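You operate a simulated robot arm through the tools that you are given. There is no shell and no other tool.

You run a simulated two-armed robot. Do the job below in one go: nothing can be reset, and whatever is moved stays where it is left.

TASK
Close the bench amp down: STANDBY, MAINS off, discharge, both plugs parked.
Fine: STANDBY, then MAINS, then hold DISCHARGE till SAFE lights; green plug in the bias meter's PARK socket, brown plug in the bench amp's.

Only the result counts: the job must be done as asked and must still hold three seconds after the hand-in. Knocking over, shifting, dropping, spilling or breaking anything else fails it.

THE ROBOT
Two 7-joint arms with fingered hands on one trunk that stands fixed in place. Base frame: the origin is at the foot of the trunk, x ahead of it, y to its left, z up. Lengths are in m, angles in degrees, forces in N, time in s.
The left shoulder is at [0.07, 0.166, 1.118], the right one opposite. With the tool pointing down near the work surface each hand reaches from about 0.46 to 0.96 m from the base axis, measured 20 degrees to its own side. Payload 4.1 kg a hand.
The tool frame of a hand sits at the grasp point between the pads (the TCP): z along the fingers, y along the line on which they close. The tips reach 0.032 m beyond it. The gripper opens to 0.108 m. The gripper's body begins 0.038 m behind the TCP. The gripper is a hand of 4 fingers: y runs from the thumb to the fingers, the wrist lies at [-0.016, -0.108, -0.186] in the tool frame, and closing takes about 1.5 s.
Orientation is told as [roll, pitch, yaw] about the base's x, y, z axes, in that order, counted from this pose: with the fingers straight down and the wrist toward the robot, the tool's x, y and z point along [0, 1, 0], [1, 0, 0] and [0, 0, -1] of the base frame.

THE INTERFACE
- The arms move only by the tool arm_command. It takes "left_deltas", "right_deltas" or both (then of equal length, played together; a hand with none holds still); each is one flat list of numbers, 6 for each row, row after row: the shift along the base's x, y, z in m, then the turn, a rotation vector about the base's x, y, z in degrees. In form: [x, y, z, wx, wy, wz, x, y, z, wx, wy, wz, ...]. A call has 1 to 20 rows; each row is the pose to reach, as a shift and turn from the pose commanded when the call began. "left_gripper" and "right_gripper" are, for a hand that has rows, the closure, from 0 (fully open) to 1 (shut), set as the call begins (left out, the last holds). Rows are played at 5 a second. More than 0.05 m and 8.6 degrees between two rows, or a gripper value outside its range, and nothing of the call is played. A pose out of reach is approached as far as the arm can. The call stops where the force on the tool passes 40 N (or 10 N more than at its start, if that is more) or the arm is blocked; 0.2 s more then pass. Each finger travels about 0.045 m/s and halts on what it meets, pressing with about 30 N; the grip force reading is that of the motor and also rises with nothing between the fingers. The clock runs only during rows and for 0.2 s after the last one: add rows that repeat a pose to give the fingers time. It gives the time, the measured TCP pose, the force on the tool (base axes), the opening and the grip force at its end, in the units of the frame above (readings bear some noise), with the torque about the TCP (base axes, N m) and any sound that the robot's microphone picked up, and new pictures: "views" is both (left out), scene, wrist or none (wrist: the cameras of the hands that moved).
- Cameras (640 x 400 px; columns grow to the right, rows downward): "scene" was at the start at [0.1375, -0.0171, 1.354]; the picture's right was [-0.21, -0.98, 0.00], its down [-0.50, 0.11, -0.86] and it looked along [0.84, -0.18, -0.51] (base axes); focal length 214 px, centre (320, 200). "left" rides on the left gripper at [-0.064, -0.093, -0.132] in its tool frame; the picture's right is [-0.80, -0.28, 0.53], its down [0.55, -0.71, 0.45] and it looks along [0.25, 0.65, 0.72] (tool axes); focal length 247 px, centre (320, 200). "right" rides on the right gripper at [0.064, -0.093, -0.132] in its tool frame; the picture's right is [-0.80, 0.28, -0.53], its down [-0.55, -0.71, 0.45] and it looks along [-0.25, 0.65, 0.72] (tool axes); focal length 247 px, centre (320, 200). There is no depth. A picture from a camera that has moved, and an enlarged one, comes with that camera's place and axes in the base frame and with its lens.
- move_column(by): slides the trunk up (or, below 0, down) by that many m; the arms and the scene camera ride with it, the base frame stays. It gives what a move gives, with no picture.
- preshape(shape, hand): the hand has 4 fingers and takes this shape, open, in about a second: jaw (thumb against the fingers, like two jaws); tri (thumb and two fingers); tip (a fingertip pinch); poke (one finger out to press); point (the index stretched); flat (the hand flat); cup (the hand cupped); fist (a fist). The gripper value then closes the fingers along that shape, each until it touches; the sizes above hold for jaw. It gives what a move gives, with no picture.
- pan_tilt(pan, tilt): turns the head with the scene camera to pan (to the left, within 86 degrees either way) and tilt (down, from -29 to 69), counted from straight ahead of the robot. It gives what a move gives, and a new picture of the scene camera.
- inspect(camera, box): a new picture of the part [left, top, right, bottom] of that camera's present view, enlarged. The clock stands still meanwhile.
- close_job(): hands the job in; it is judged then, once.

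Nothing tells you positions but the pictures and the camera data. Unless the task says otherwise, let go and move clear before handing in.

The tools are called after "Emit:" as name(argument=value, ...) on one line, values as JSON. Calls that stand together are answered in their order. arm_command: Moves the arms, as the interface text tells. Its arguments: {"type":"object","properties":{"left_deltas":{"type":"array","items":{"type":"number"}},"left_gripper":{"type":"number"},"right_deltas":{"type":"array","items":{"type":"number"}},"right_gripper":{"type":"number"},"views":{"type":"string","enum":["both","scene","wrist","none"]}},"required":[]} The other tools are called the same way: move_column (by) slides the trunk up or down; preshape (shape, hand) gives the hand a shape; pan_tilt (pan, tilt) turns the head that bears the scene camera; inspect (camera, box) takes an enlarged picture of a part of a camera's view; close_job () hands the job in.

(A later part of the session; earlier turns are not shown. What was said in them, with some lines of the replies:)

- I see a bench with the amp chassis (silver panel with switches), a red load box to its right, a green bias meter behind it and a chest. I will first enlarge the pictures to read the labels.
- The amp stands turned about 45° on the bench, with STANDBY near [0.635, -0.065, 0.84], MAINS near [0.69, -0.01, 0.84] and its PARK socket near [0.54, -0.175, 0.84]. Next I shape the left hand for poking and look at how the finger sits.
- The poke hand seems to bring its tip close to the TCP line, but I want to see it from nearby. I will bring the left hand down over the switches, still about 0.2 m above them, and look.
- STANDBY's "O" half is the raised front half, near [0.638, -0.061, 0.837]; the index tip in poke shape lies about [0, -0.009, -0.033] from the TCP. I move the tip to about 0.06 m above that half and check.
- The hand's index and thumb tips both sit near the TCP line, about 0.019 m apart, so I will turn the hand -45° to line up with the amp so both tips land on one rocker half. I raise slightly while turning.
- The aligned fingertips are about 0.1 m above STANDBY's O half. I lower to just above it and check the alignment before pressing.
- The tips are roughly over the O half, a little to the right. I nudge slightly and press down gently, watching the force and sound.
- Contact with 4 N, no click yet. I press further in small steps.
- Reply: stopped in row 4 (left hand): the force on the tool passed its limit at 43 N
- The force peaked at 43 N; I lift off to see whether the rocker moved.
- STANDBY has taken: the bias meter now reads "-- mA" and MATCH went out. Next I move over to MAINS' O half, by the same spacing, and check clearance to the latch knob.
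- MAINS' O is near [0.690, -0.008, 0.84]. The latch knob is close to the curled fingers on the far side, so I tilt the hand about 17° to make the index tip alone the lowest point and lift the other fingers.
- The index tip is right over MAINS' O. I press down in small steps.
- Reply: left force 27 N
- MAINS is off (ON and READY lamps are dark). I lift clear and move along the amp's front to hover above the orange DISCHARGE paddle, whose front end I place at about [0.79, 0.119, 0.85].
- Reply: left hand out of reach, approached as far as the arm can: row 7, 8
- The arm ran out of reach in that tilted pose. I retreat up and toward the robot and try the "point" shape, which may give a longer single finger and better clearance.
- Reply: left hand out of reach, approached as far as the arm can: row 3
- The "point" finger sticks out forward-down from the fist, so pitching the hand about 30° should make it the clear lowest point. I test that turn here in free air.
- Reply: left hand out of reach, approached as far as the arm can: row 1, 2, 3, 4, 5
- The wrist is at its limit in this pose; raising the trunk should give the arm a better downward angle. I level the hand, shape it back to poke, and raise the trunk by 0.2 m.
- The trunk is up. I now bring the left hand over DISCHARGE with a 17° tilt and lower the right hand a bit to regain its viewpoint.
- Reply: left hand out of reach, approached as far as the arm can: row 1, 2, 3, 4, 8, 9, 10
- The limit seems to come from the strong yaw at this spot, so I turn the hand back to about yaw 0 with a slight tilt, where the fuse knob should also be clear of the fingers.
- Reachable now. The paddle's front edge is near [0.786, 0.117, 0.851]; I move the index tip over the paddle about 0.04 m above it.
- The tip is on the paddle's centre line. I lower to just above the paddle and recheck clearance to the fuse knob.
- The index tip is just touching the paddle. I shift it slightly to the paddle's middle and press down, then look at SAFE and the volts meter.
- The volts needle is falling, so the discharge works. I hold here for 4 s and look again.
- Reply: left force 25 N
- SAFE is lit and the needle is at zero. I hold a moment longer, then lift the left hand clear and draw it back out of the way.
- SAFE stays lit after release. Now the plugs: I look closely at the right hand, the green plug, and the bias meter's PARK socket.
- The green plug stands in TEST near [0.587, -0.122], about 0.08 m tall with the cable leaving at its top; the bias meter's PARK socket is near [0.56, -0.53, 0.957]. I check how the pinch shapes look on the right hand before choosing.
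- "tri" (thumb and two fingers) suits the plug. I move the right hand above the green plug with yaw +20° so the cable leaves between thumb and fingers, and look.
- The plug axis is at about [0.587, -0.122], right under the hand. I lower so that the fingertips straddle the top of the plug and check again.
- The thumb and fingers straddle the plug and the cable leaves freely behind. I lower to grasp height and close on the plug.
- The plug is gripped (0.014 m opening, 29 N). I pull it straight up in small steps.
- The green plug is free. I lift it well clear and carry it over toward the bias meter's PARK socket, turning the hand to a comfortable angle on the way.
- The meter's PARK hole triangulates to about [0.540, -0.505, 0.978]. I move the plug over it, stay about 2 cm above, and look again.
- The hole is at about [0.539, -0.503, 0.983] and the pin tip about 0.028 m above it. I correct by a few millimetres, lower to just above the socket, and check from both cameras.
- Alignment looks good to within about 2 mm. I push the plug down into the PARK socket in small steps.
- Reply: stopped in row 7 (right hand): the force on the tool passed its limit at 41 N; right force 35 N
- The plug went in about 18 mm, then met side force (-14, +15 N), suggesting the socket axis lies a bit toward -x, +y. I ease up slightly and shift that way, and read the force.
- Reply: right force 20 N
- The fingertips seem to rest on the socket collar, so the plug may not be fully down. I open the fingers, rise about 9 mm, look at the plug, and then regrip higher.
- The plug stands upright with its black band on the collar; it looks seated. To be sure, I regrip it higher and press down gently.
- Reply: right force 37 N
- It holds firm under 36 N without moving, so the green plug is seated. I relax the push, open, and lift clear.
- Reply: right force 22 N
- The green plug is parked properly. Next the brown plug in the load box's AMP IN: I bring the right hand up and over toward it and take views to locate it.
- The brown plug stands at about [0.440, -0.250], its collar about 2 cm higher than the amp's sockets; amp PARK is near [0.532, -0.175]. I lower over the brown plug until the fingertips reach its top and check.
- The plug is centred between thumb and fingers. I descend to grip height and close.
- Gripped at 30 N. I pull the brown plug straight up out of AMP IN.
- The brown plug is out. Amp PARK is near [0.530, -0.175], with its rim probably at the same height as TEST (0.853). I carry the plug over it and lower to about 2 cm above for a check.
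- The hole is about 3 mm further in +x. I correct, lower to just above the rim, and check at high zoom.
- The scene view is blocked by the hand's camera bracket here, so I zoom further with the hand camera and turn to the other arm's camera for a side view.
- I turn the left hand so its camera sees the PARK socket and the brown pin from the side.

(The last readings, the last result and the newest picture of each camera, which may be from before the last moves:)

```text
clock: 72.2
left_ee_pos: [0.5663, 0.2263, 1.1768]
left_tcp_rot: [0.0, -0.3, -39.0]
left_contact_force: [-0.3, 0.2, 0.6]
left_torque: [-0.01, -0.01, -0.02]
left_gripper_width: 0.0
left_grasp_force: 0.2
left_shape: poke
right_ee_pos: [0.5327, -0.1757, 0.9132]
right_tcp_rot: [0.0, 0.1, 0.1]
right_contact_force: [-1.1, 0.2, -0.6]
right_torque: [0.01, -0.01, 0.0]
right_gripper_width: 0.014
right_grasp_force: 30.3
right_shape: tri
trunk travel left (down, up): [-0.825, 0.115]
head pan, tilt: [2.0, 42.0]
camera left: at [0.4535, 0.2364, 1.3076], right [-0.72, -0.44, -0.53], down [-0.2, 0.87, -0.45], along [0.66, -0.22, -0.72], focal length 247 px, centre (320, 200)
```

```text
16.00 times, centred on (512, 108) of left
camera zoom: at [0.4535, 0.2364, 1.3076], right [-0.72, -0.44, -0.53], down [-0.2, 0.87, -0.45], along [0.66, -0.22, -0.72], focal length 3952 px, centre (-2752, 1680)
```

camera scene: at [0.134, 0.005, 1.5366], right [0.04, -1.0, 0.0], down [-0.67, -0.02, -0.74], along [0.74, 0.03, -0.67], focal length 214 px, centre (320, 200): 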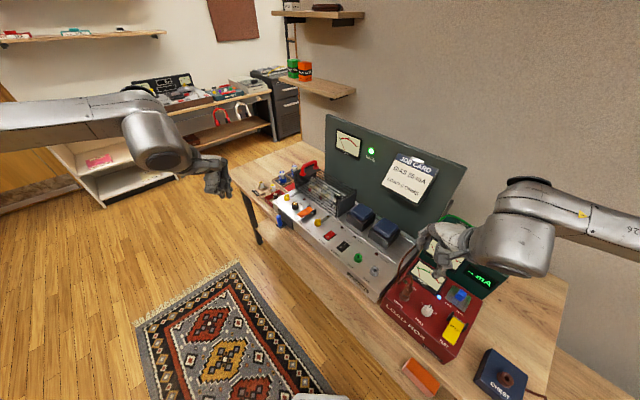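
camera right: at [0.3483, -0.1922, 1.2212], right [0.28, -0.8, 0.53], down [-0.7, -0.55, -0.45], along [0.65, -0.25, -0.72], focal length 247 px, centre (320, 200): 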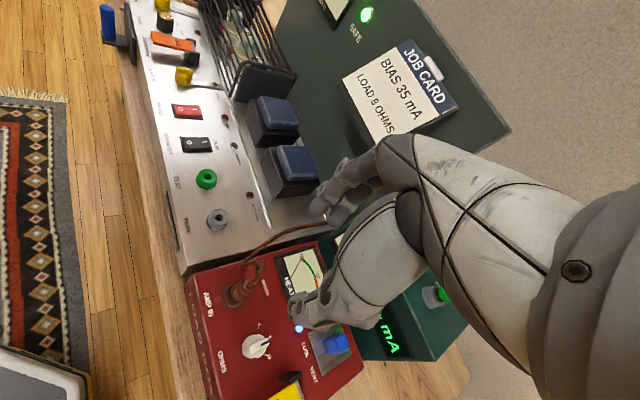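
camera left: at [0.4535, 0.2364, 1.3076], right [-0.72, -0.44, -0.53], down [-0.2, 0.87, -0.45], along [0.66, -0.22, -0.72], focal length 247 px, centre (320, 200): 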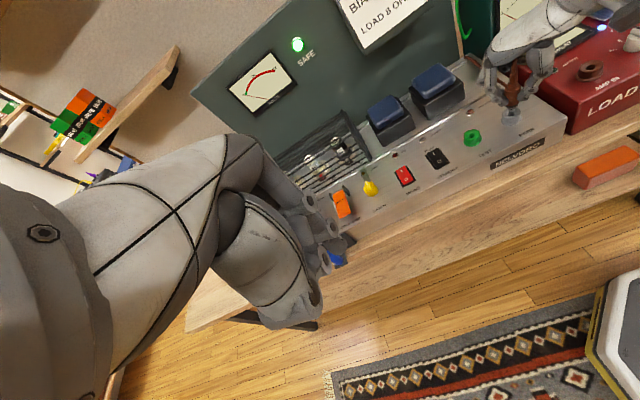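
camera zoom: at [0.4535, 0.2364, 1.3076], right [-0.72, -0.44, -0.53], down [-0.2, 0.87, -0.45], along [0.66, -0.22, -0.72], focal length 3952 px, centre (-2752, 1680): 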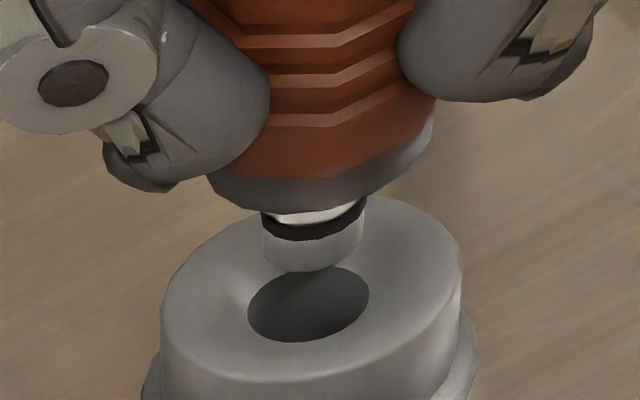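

The side view is excellent: the pin is just above the rim but seems about 4 mm too far in -y. I shift by +3.8 mm in y and look again.

Emit:
arm_command(right_deltas=[0, 0.002, 0, 0, 0, 0, 0, 0.0038, 0, 0, 0, 0, 0, 0.0038, 0, 0, 0, 0], views="none")

Emit:
inspect(camera="left", box=[500, 100, 524, 115])

Emit:
inspect(camera="right", box=[266, 240, 306, 265])

```text
clock: 73.0
left_ee_pos: [0.5683, 0.2263, 1.1762]
left_tcp_rot: [0.0, -0.2, -39.1]
left_contact_force: [0.0, 0.4, 0.8]
left_torque: [0.0, 0.01, 0.0]
left_gripper_width: 0.0001
left_grasp_force: 0.1
left_shape: poke
right_ee_pos: [0.5327, -0.1727, 0.914]
right_tcp_rot: [0.3, 0.0, -0.1]
right_contact_force: [0.7, 0.2, -1.0]
right_torque: [0.02, 0.02, 0.01]
right_gripper_width: 0.0142
right_grasp_force: 30.1
right_shape: tri
trunk travel left (down, up): [-0.825, 0.115]
head pan, tilt: [2.0, 42.0]
```

```text
16.00 times, centred on (512, 108) of left
camera zoom: at [0.4537, 0.2361, 1.3075], right [-0.72, -0.44, -0.53], down [-0.2, 0.87, -0.45], along [0.66, -0.22, -0.72], focal length 3952 px, centre (-2752, 1680)
```

zoom: 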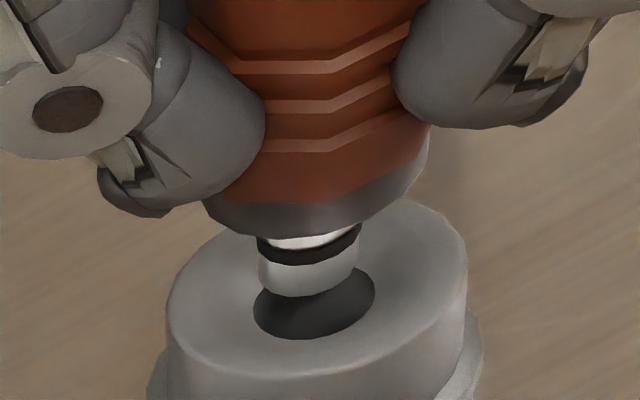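

```text
16.00 times, centred on (286, 252) of right
camera zoom: at [0.4418, -0.1081, 1.0458], right [0.28, -0.8, 0.53], down [-0.71, -0.55, -0.45], along [0.65, -0.25, -0.72], focal length 3952 px, centre (864, -640)
```

zoom: 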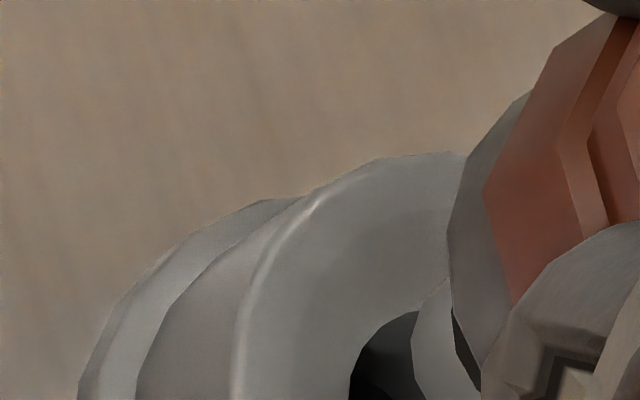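

Now nearly concentric, with a clearance of about 1 mm each side. I nudge half a millimetre and go down 2 mm to check.

Emit:
arm_command(right_deltas=[-0.0006, 0, -0.001, 0, 0, 0, -0.0006, 0, -0.002, 0, 0, 0, -0.0006, 0, -0.002, 0, 0, 0], views="none")

Emit:
inspect(camera="left", box=[500, 100, 524, 115])

Emit:
inspect(camera="right", box=[266, 240, 306, 265])

```text
clock: 73.8
left_ee_pos: [0.5674, 0.2271, 1.1769]
left_tcp_rot: [0.0, -0.3, -39.1]
left_contact_force: [-0.1, -0.2, -0.1]
left_torque: [-0.02, -0.02, -0.03]
left_gripper_width: 0.0
left_grasp_force: 0.1
left_shape: poke
right_ee_pos: [0.5329, -0.1724, 0.9121]
right_tcp_rot: [0.2, 0.0, 0.1]
right_contact_force: [0.3, -0.7, -1.5]
right_torque: [-0.03, -0.02, 0.02]
right_gripper_width: 0.0137
right_grasp_force: 30.1
right_shape: tri
trunk travel left (down, up): [-0.825, 0.115]
head pan, tilt: [2.0, 42.0]
```

```text
16.00 times, centred on (512, 108) of left
camera zoom: at [0.4538, 0.2363, 1.3075], right [-0.72, -0.44, -0.53], down [-0.2, 0.87, -0.45], along [0.66, -0.22, -0.72], focal length 3952 px, centre (-2752, 1680)
```

zoom: 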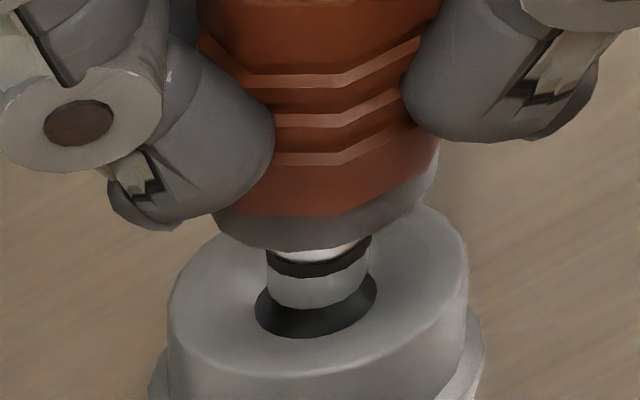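

```text
16.00 times, centred on (286, 252) of right
camera zoom: at [0.4408, -0.1079, 1.0438], right [0.28, -0.8, 0.53], down [-0.71, -0.55, -0.45], along [0.65, -0.25, -0.72], focal length 3952 px, centre (864, -640)
```

zoom: 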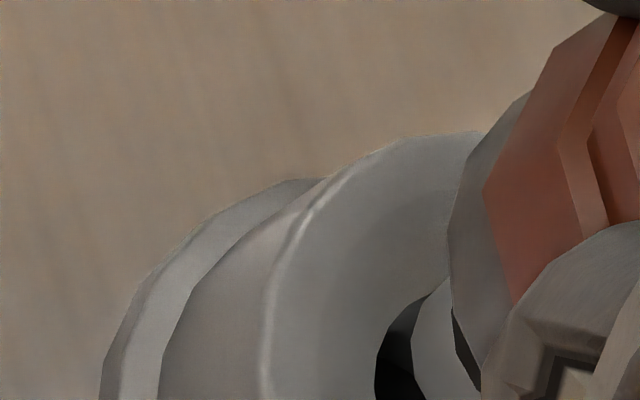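

Emit:
arm_command(right_deltas=[0, 0, -0.002, 0, 0, 0, 0, 0, -0.004, 0, 0, 0, 0, 0, -0.006, 0, 0, 0], views="none")

Emit:
inspect(camera="left", box=[500, 100, 524, 115])

```text
clock: 74.5
left_ee_pos: [0.567, 0.227, 1.1777]
left_tcp_rot: [0.1, -0.2, -39.2]
left_contact_force: [-0.3, -0.9, -0.5]
left_torque: [0.02, 0.01, -0.01]
left_gripper_width: 0.0
left_grasp_force: 0.1
left_shape: poke
right_ee_pos: [0.5338, -0.1708, 0.9066]
right_tcp_rot: [0.1, -0.1, -0.1]
right_contact_force: [0.8, 0.1, 1.9]
right_torque: [-0.06, -0.02, 0.01]
right_gripper_width: 0.0142
right_grasp_force: 29.9
right_shape: tri
trunk travel left (down, up): [-0.825, 0.115]
head pan, tilt: [2.0, 42.0]
```

```text
16.00 times, centred on (512, 108) of left
camera zoom: at [0.4535, 0.2362, 1.3076], right [-0.72, -0.44, -0.53], down [-0.2, 0.87, -0.45], along [0.66, -0.22, -0.72], focal length 3952 px, centre (-2752, 1680)
```

zoom: 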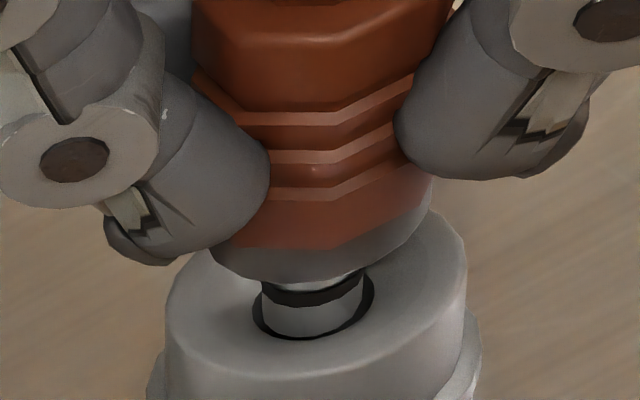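

The pin is entering the hole cleanly centred. I push it down to the seat.

Emit:
arm_command(right_deltas=[0, 0, -0.003, 0, 0, 0, 0, 0, -0.006, 0, 0, 0, 0, 0, -0.009, 0, 0, 0, 0, 0, -0.012, 0, 0, 0, 0, 0, -0.015, 0, 0, 0, 0, 0, -0.018, 0, 0, 0, 0, 0, -0.021, 0, 0, 0], views="none")

Emit:
inspect(camera="left", box=[496, 96, 528, 116])

```text
clock: 76.3
left_ee_pos: [0.5643, 0.2253, 1.1786]
left_tcp_rot: [0.1, -0.4, -39.1]
left_contact_force: [0.2, 0.8, -0.8]
left_torque: [0.01, 0.0, 0.01]
left_gripper_width: 0.0003
left_grasp_force: 0.1
left_shape: poke
right_ee_pos: [0.5337, -0.1697, 0.8901]
right_tcp_rot: [0.1, -0.6, 0.0]
right_contact_force: [-8.8, -8.8, 29.0]
right_torque: [-0.2, 0.26, 0.01]
right_gripper_width: 0.0162
right_grasp_force: 29.9
right_shape: tri
trunk travel left (down, up): [-0.825, 0.115]
head pan, tilt: [2.0, 42.0]
stopped in row 7 (right hand): the force on the tool passed its limit at 41 N (the readings are from after the stop); the commanded pose is now the measured one
```

```text
16.00 times, centred on (512, 106) of left
camera zoom: at [0.4501, 0.2358, 1.3089], right [-0.72, -0.44, -0.54], down [-0.2, 0.87, -0.45], along [0.67, -0.22, -0.71], focal length 3952 px, centre (-2752, 1704)
```

zoom: 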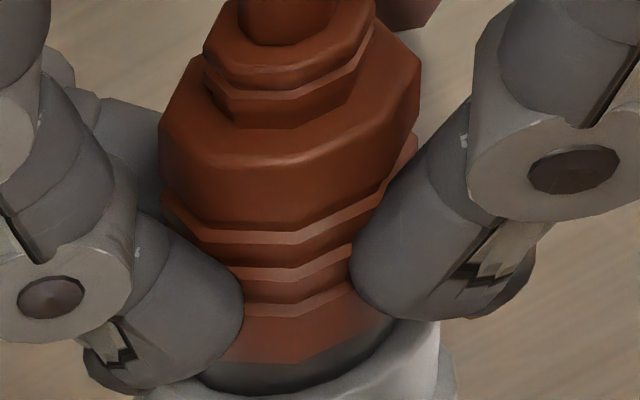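

It stopped at 41 N at z = 0.890 with the band at the rim, just like the green one. I relax, open the fingers, and check the seating before lifting away.

Emit:
arm_command(right_deltas=[0, 0, 0.002, 0, 0, 0, 0, 0, 0.004, 0, 0, 0], views="none")

Emit:
arm_command(right_deltas=[0, 0, 0, 0, 0, 0, 0, 0, 0, 0, 0, 0, 0, 0, 0, 0, 0, 0, 0, 0, 0, 0, 0, 0, 0, 0, 0.005, 0, 0, 0], right_gripper=0.5, views="none")

Emit:
inspect(camera="left", box=[492, 92, 532, 120])

Emit:
inspect(camera="right", box=[220, 190, 380, 290])

```text
clock: 76.9
left_ee_pos: [0.5659, 0.2261, 1.1773]
left_tcp_rot: [0.0, -0.3, -39.0]
left_contact_force: [-0.1, -0.6, 0.0]
left_torque: [-0.02, -0.01, -0.01]
left_gripper_width: 0.0
left_grasp_force: 0.0
left_shape: poke
right_ee_pos: [0.535, -0.1708, 0.8908]
right_tcp_rot: [0.2, -0.3, 0.0]
right_contact_force: [-6.4, -5.5, 11.6]
right_torque: [-0.16, 0.17, 0.06]
right_gripper_width: 0.0159
right_grasp_force: 30.2
right_shape: tri
trunk travel left (down, up): [-0.825, 0.115]
head pan, tilt: [2.0, 42.0]
```

```text
clock: 78.1
left_ee_pos: [0.5669, 0.2274, 1.1771]
left_tcp_rot: [0.0, -0.3, -39.0]
left_contact_force: [0.1, 0.4, 0.0]
left_torque: [-0.02, 0.0, 0.0]
left_gripper_width: 0.0001
left_grasp_force: 0.0
left_shape: poke
right_ee_pos: [0.537, -0.1701, 0.8966]
right_tcp_rot: [0.1, -0.4, -0.1]
right_contact_force: [0.2, 1.3, 0.5]
right_torque: [0.03, 0.01, -0.01]
right_gripper_width: 0.0535
right_grasp_force: 0.0
right_shape: tri
trunk travel left (down, up): [-0.825, 0.115]
head pan, tilt: [2.0, 42.0]
```

```text
14.29 times, centred on (512, 106) of left
camera zoom: at [0.4536, 0.2364, 1.3075], right [-0.72, -0.44, -0.53], down [-0.2, 0.87, -0.45], along [0.66, -0.22, -0.72], focal length 3528 px, centre (-2423, 1543)
```

zoom: 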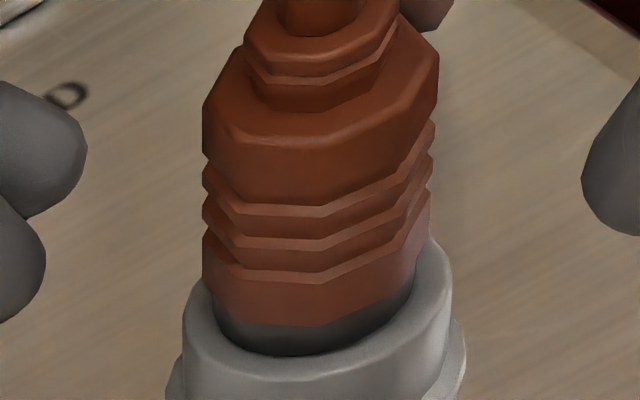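

```text
4.00 times, centred on (300, 240) of right
camera zoom: at [0.4439, -0.1067, 1.0284], right [0.28, -0.8, 0.53], down [-0.7, -0.55, -0.45], along [0.65, -0.25, -0.72], focal length 988 px, centre (400, 40)
```

zoom: 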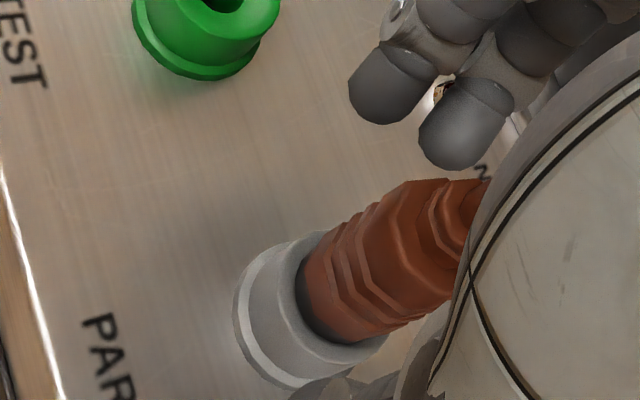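

The brown plug stands flush on the amp's PARK rim. I open fully, lift straight up, and draw the right hand back.

Emit:
arm_command(right_deltas=[0, 0, 0, 0, 0, 0, 0, 0, 0, 0, 0, 0, 0, 0, 0.02, 0, 0, 0, 0, 0, 0.05, 0, 0, 0, 0, 0, 0.09, 0, 0, 0, 0, 0, 0.13, 0, 0, 0, -0.01, -0.01, 0.17, 0, 0, 0, -0.03, -0.03, 0.2, 0, 0, 0, -0.05, -0.05, 0.23, 0, 0, 0, -0.07, -0.08, 0.25, 0, 0, 0, -0.09, -0.11, 0.27, 0, 0, 0, -0.11, -0.14, 0.29, 0, 0, 0], right_gripper=0.2, views="both")

Emit:
inspect(camera="scene", box=[350, 230, 410, 285])

Emit:
inspect(camera="scene", box=[470, 215, 520, 260])

Emit:
inspect(camera="scene", box=[240, 110, 440, 280])

```text
clock: 80.7
left_ee_pos: [0.5637, 0.227, 1.1769]
left_tcp_rot: [0.1, -0.4, -39.1]
left_contact_force: [-0.5, -0.5, 0.3]
left_torque: [-0.01, -0.01, 0.01]
left_gripper_width: 0.0001
left_grasp_force: 0.1
left_shape: poke
right_ee_pos: [0.422, -0.3094, 1.1907]
right_tcp_rot: [0.1, -0.4, 0.1]
right_contact_force: [-0.7, -0.5, 0.2]
right_torque: [-0.02, -0.03, 0.02]
right_gripper_width: 0.0862
right_grasp_force: 0.0
right_shape: tri
trunk travel left (down, up): [-0.825, 0.115]
head pan, tilt: [2.0, 42.0]
camera scene: at [0.1297, 0.0053, 1.5369], right [0.04, -1.0, 0.0], down [-0.67, -0.02, -0.74], along [0.74, 0.03, -0.67], focal length 214 px, centre (320, 200)
camera right: at [0.3289, -0.2456, 1.3223], right [0.28, -0.8, 0.53], down [-0.7, -0.55, -0.45], along [0.65, -0.25, -0.71], focal length 247 px, centre (320, 200)
```

scene: 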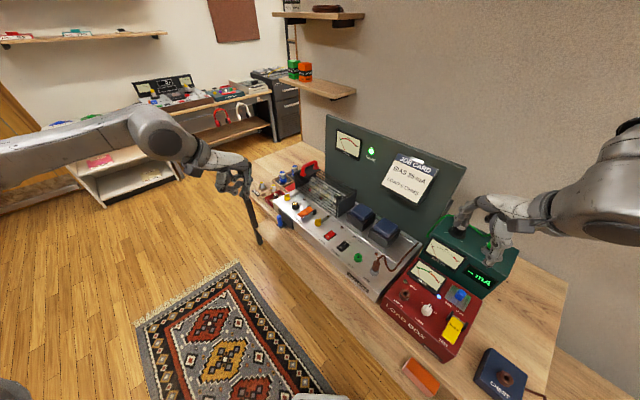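
right: 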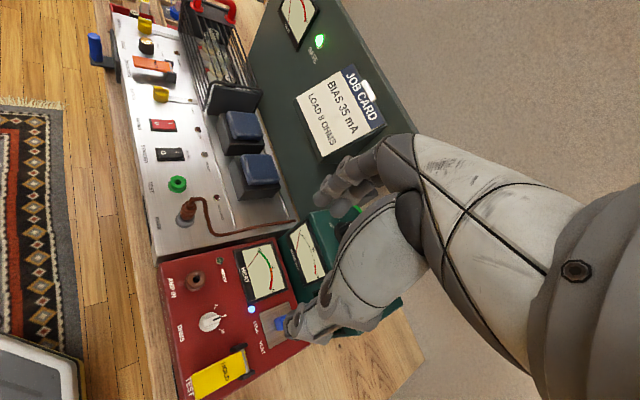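

```text
7.27 times, centred on (380, 258) of scene
camera zoom: at [0.1297, 0.0053, 1.5369], right [0.04, -1.0, 0.0], down [-0.67, -0.02, -0.74], along [0.74, 0.03, -0.67], focal length 1560 px, centre (-116, -218)
```

zoom: 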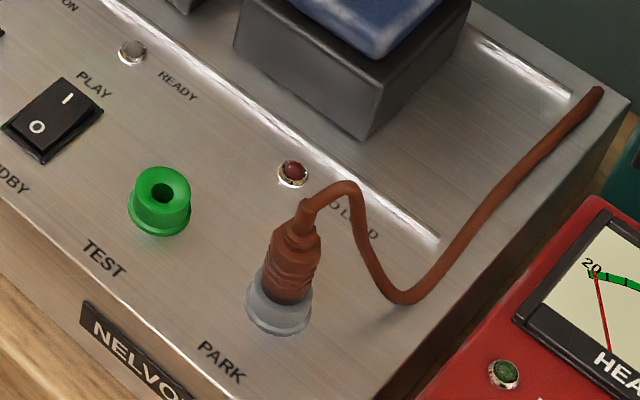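

```text
8.89 times, centred on (495, 238) of scene
camera zoom: at [0.1297, 0.0053, 1.5369], right [0.04, -1.0, 0.0], down [-0.67, -0.02, -0.74], along [0.74, 0.03, -0.67], focal length 1906 px, centre (-1236, -133)
```

zoom: 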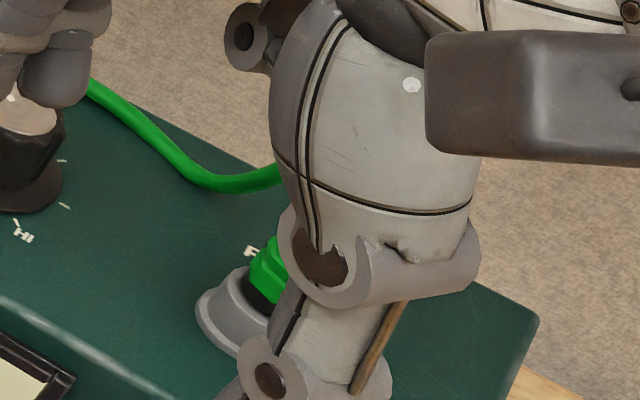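

```text
2.35 times, centred on (340, 195) of scene
camera zoom: at [0.1297, 0.0053, 1.5369], right [0.04, -1.0, 0.0], down [-0.67, -0.02, -0.74], along [0.74, 0.03, -0.67], focal length 505 px, centre (273, 212)
```

zoom: 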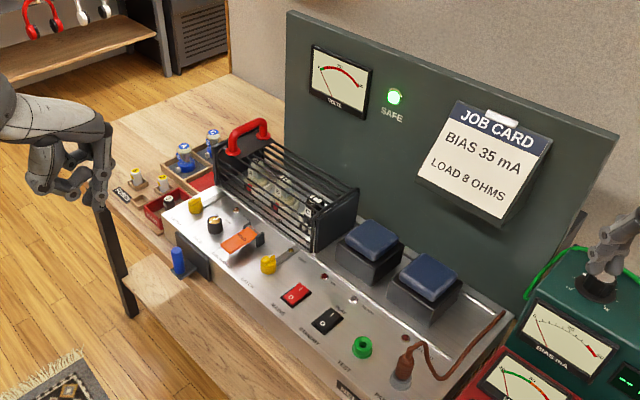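

Everything looks right so far: SAFE lit, both rockers on O, brown plug in amp PARK. I raise the right hand out of the way to verify the green plug once more.

Emit:
arm_command(right_deltas=[0, -0.01, 0.04, 0, 0, 0, 0, -0.02, 0.08, 0, 0, 0, 0, -0.04, 0.12, 0, 0, 0, -0.01, -0.05, 0.16, 0, 0, 0, -0.02, -0.05, 0.2, 0, 0, 0], views="both")

Emit:
inspect(camera="scene", box=[470, 215, 520, 260])

Emit:
inspect(camera="scene", box=[360, 200, 560, 370])

Emit:
inspect(camera="scene", box=[360, 245, 392, 275])

```text
clock: 81.9
left_ee_pos: [0.5665, 0.2269, 1.1764]
left_tcp_rot: [0.1, -0.3, -39.1]
left_contact_force: [-0.4, 0.2, 0.2]
left_torque: [0.02, -0.02, 0.01]
left_gripper_width: 0.0
left_grasp_force: 0.1
left_shape: poke
right_ee_pos: [0.4054, -0.359, 1.3869]
right_tcp_rot: [0.0, -0.4, 0.0]
right_contact_force: [0.1, -0.5, 0.1]
right_torque: [0.0, -0.03, -0.01]
right_gripper_width: 0.0864
right_grasp_force: 0.1
right_shape: tri
trunk travel left (down, up): [-0.825, 0.115]
head pan, tilt: [2.0, 42.0]
camera scene: at [0.1317, 0.0055, 1.5367], right [0.04, -1.0, 0.0], down [-0.67, -0.02, -0.74], along [0.74, 0.03, -0.67], focal length 214 px, centre (320, 200)
camera right: at [0.3128, -0.2963, 1.5181], right [0.28, -0.8, 0.53], down [-0.7, -0.55, -0.45], along [0.65, -0.25, -0.72], focal length 247 px, centre (320, 200)
```

scene: 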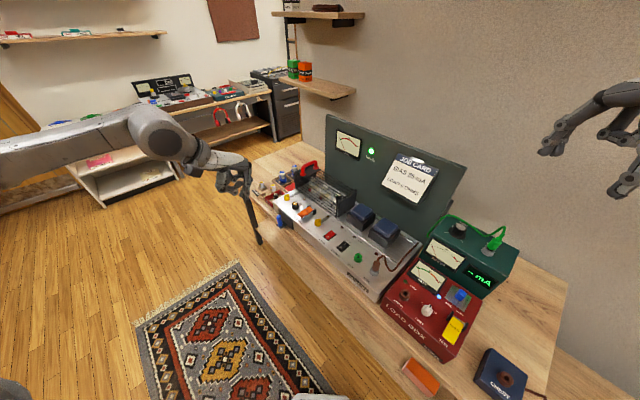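
right: 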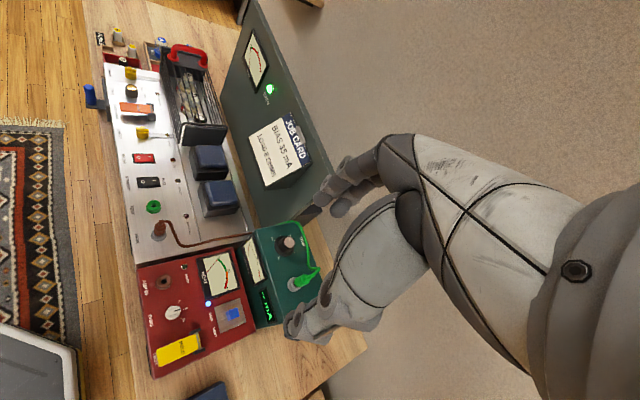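

```text
8.89 times, centred on (495, 238) of scene
camera zoom: at [0.1317, 0.0055, 1.5367], right [0.04, -1.0, 0.0], down [-0.67, -0.02, -0.74], along [0.74, 0.03, -0.67], focal length 1906 px, centre (-1236, -133)
```

zoom: 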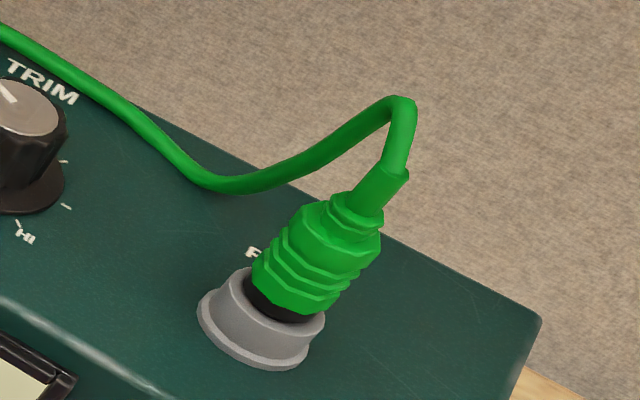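

```text
2.35 times, centred on (460, 285) of scene
camera zoom: at [0.1317, 0.0055, 1.5367], right [0.04, -1.0, 0.0], down [-0.67, -0.02, -0.74], along [0.74, 0.03, -0.67], focal length 505 px, centre (-9, 0)
```

zoom: 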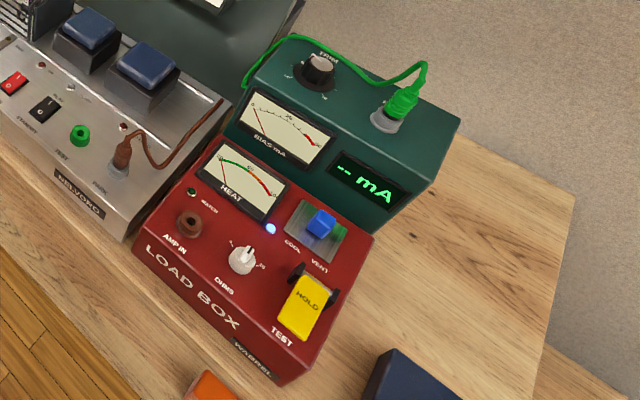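

```text
13.33 times, centred on (376, 260) of scene
camera zoom: at [0.1317, 0.0055, 1.5367], right [0.04, -1.0, 0.0], down [-0.67, -0.02, -0.74], along [0.74, 0.03, -0.67], focal length 2860 px, centre (-427, -600)
```

zoom: 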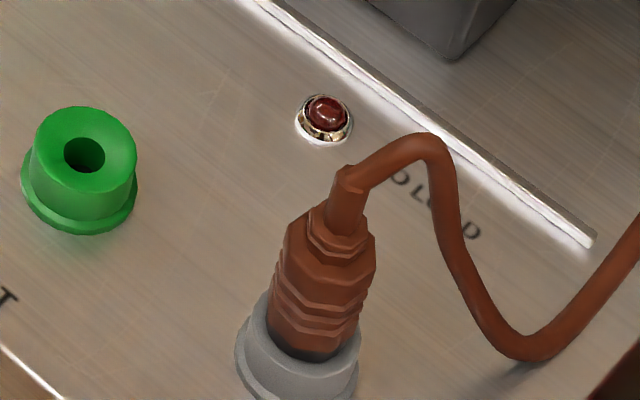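

Emit:
inspect(camera="scene", box=[484, 228, 508, 254])

Emit:
inspect(camera="scene", box=[365, 250, 389, 276])

Emit:
inspect(camera="right", box=[278, 255, 328, 300])

Emit:
inspect(camera="right", box=[135, 205, 185, 250])

```text
15.38 times, centred on (496, 241) of scene
camera zoom: at [0.1317, 0.0055, 1.5367], right [0.04, -1.0, 0.0], down [-0.67, -0.02, -0.74], along [0.74, 0.03, -0.67], focal length 3300 px, centre (-2388, -431)
```

zoom: 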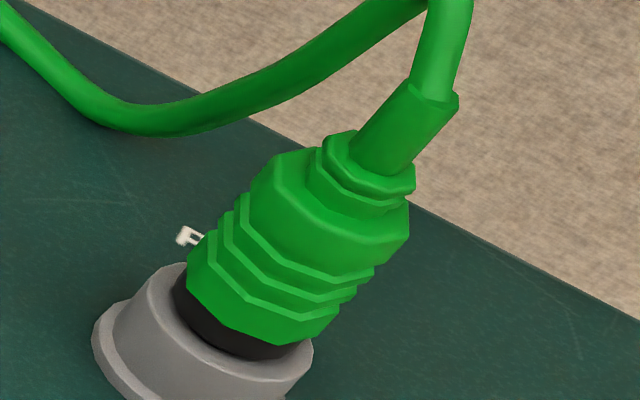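

```text
15.38 times, centred on (377, 263) of scene
camera zoom: at [0.1317, 0.0055, 1.5367], right [0.04, -1.0, 0.0], down [-0.67, -0.02, -0.74], along [0.74, 0.03, -0.67], focal length 3300 px, centre (-557, -769)
```

zoom: 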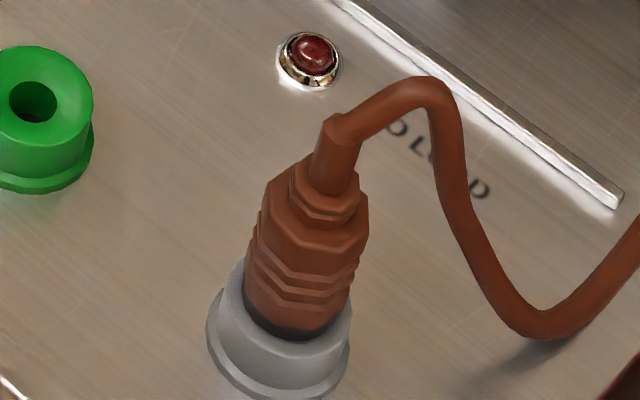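

```text
8.89 times, centred on (303, 278) of right
camera zoom: at [0.3128, -0.2963, 1.5181], right [0.28, -0.8, 0.53], down [-0.7, -0.55, -0.45], along [0.65, -0.25, -0.72], focal length 2195 px, centre (471, -489)
```

zoom: 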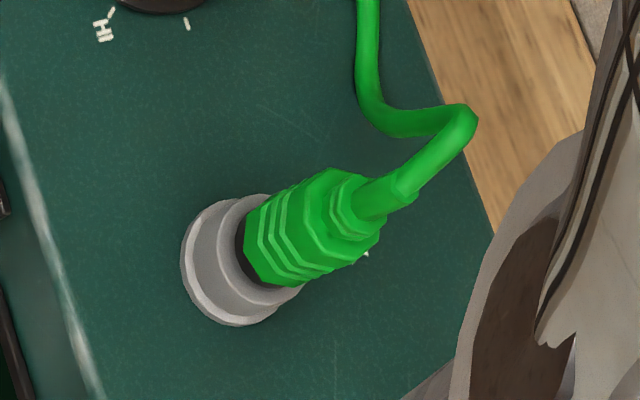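

```text
8.89 times, centred on (160, 228) of right
camera zoom: at [0.3128, -0.2963, 1.5181], right [0.28, -0.8, 0.53], down [-0.7, -0.55, -0.45], along [0.65, -0.25, -0.72], focal length 2195 px, centre (1742, -44)
```

zoom: 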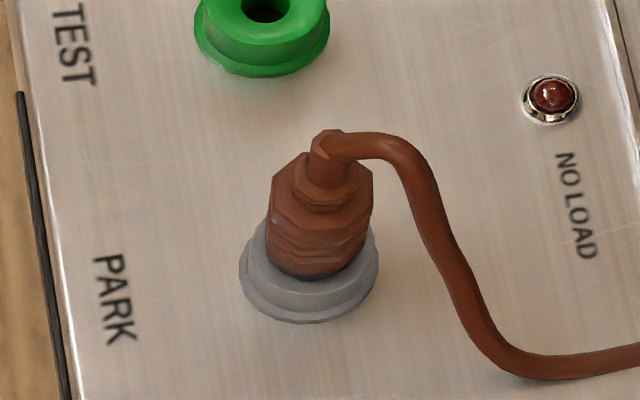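

Both plugs sit flush in their PARK sockets, STANDBY and MAINS are on O, SAFE is lit with the volts at zero, and both hands are clear. Nothing else has moved, so I hand the job in.

Emit:
close_job()

```text
The job is handed in.
```

The bench amp is closed down and I've handed the job in; the hand-in gave no verdict back, so what follows is from my last pictures.

- **Switches:** I pressed STANDBY first, which took the bias meter to "-- mA". I then pressed MAINS, and the ON and READY lamps went dark.
- **Discharge:** I held DISCHARGE until SAFE lit and the volts needle reached zero. SAFE stayed lit after I let go.
- **Green plug:** It is in the bias meter's PARK socket. On the first try the fingertips met the socket collar, so I gripped it again higher and pressed. It did not go down any further.
- **Brown plug:** It is in the bench amp's PARK socket. I compared how far each plug sticks out of its socket, and the two match.

Both hands are open and clear of the bench. I saw nothing knocked over or shifted.
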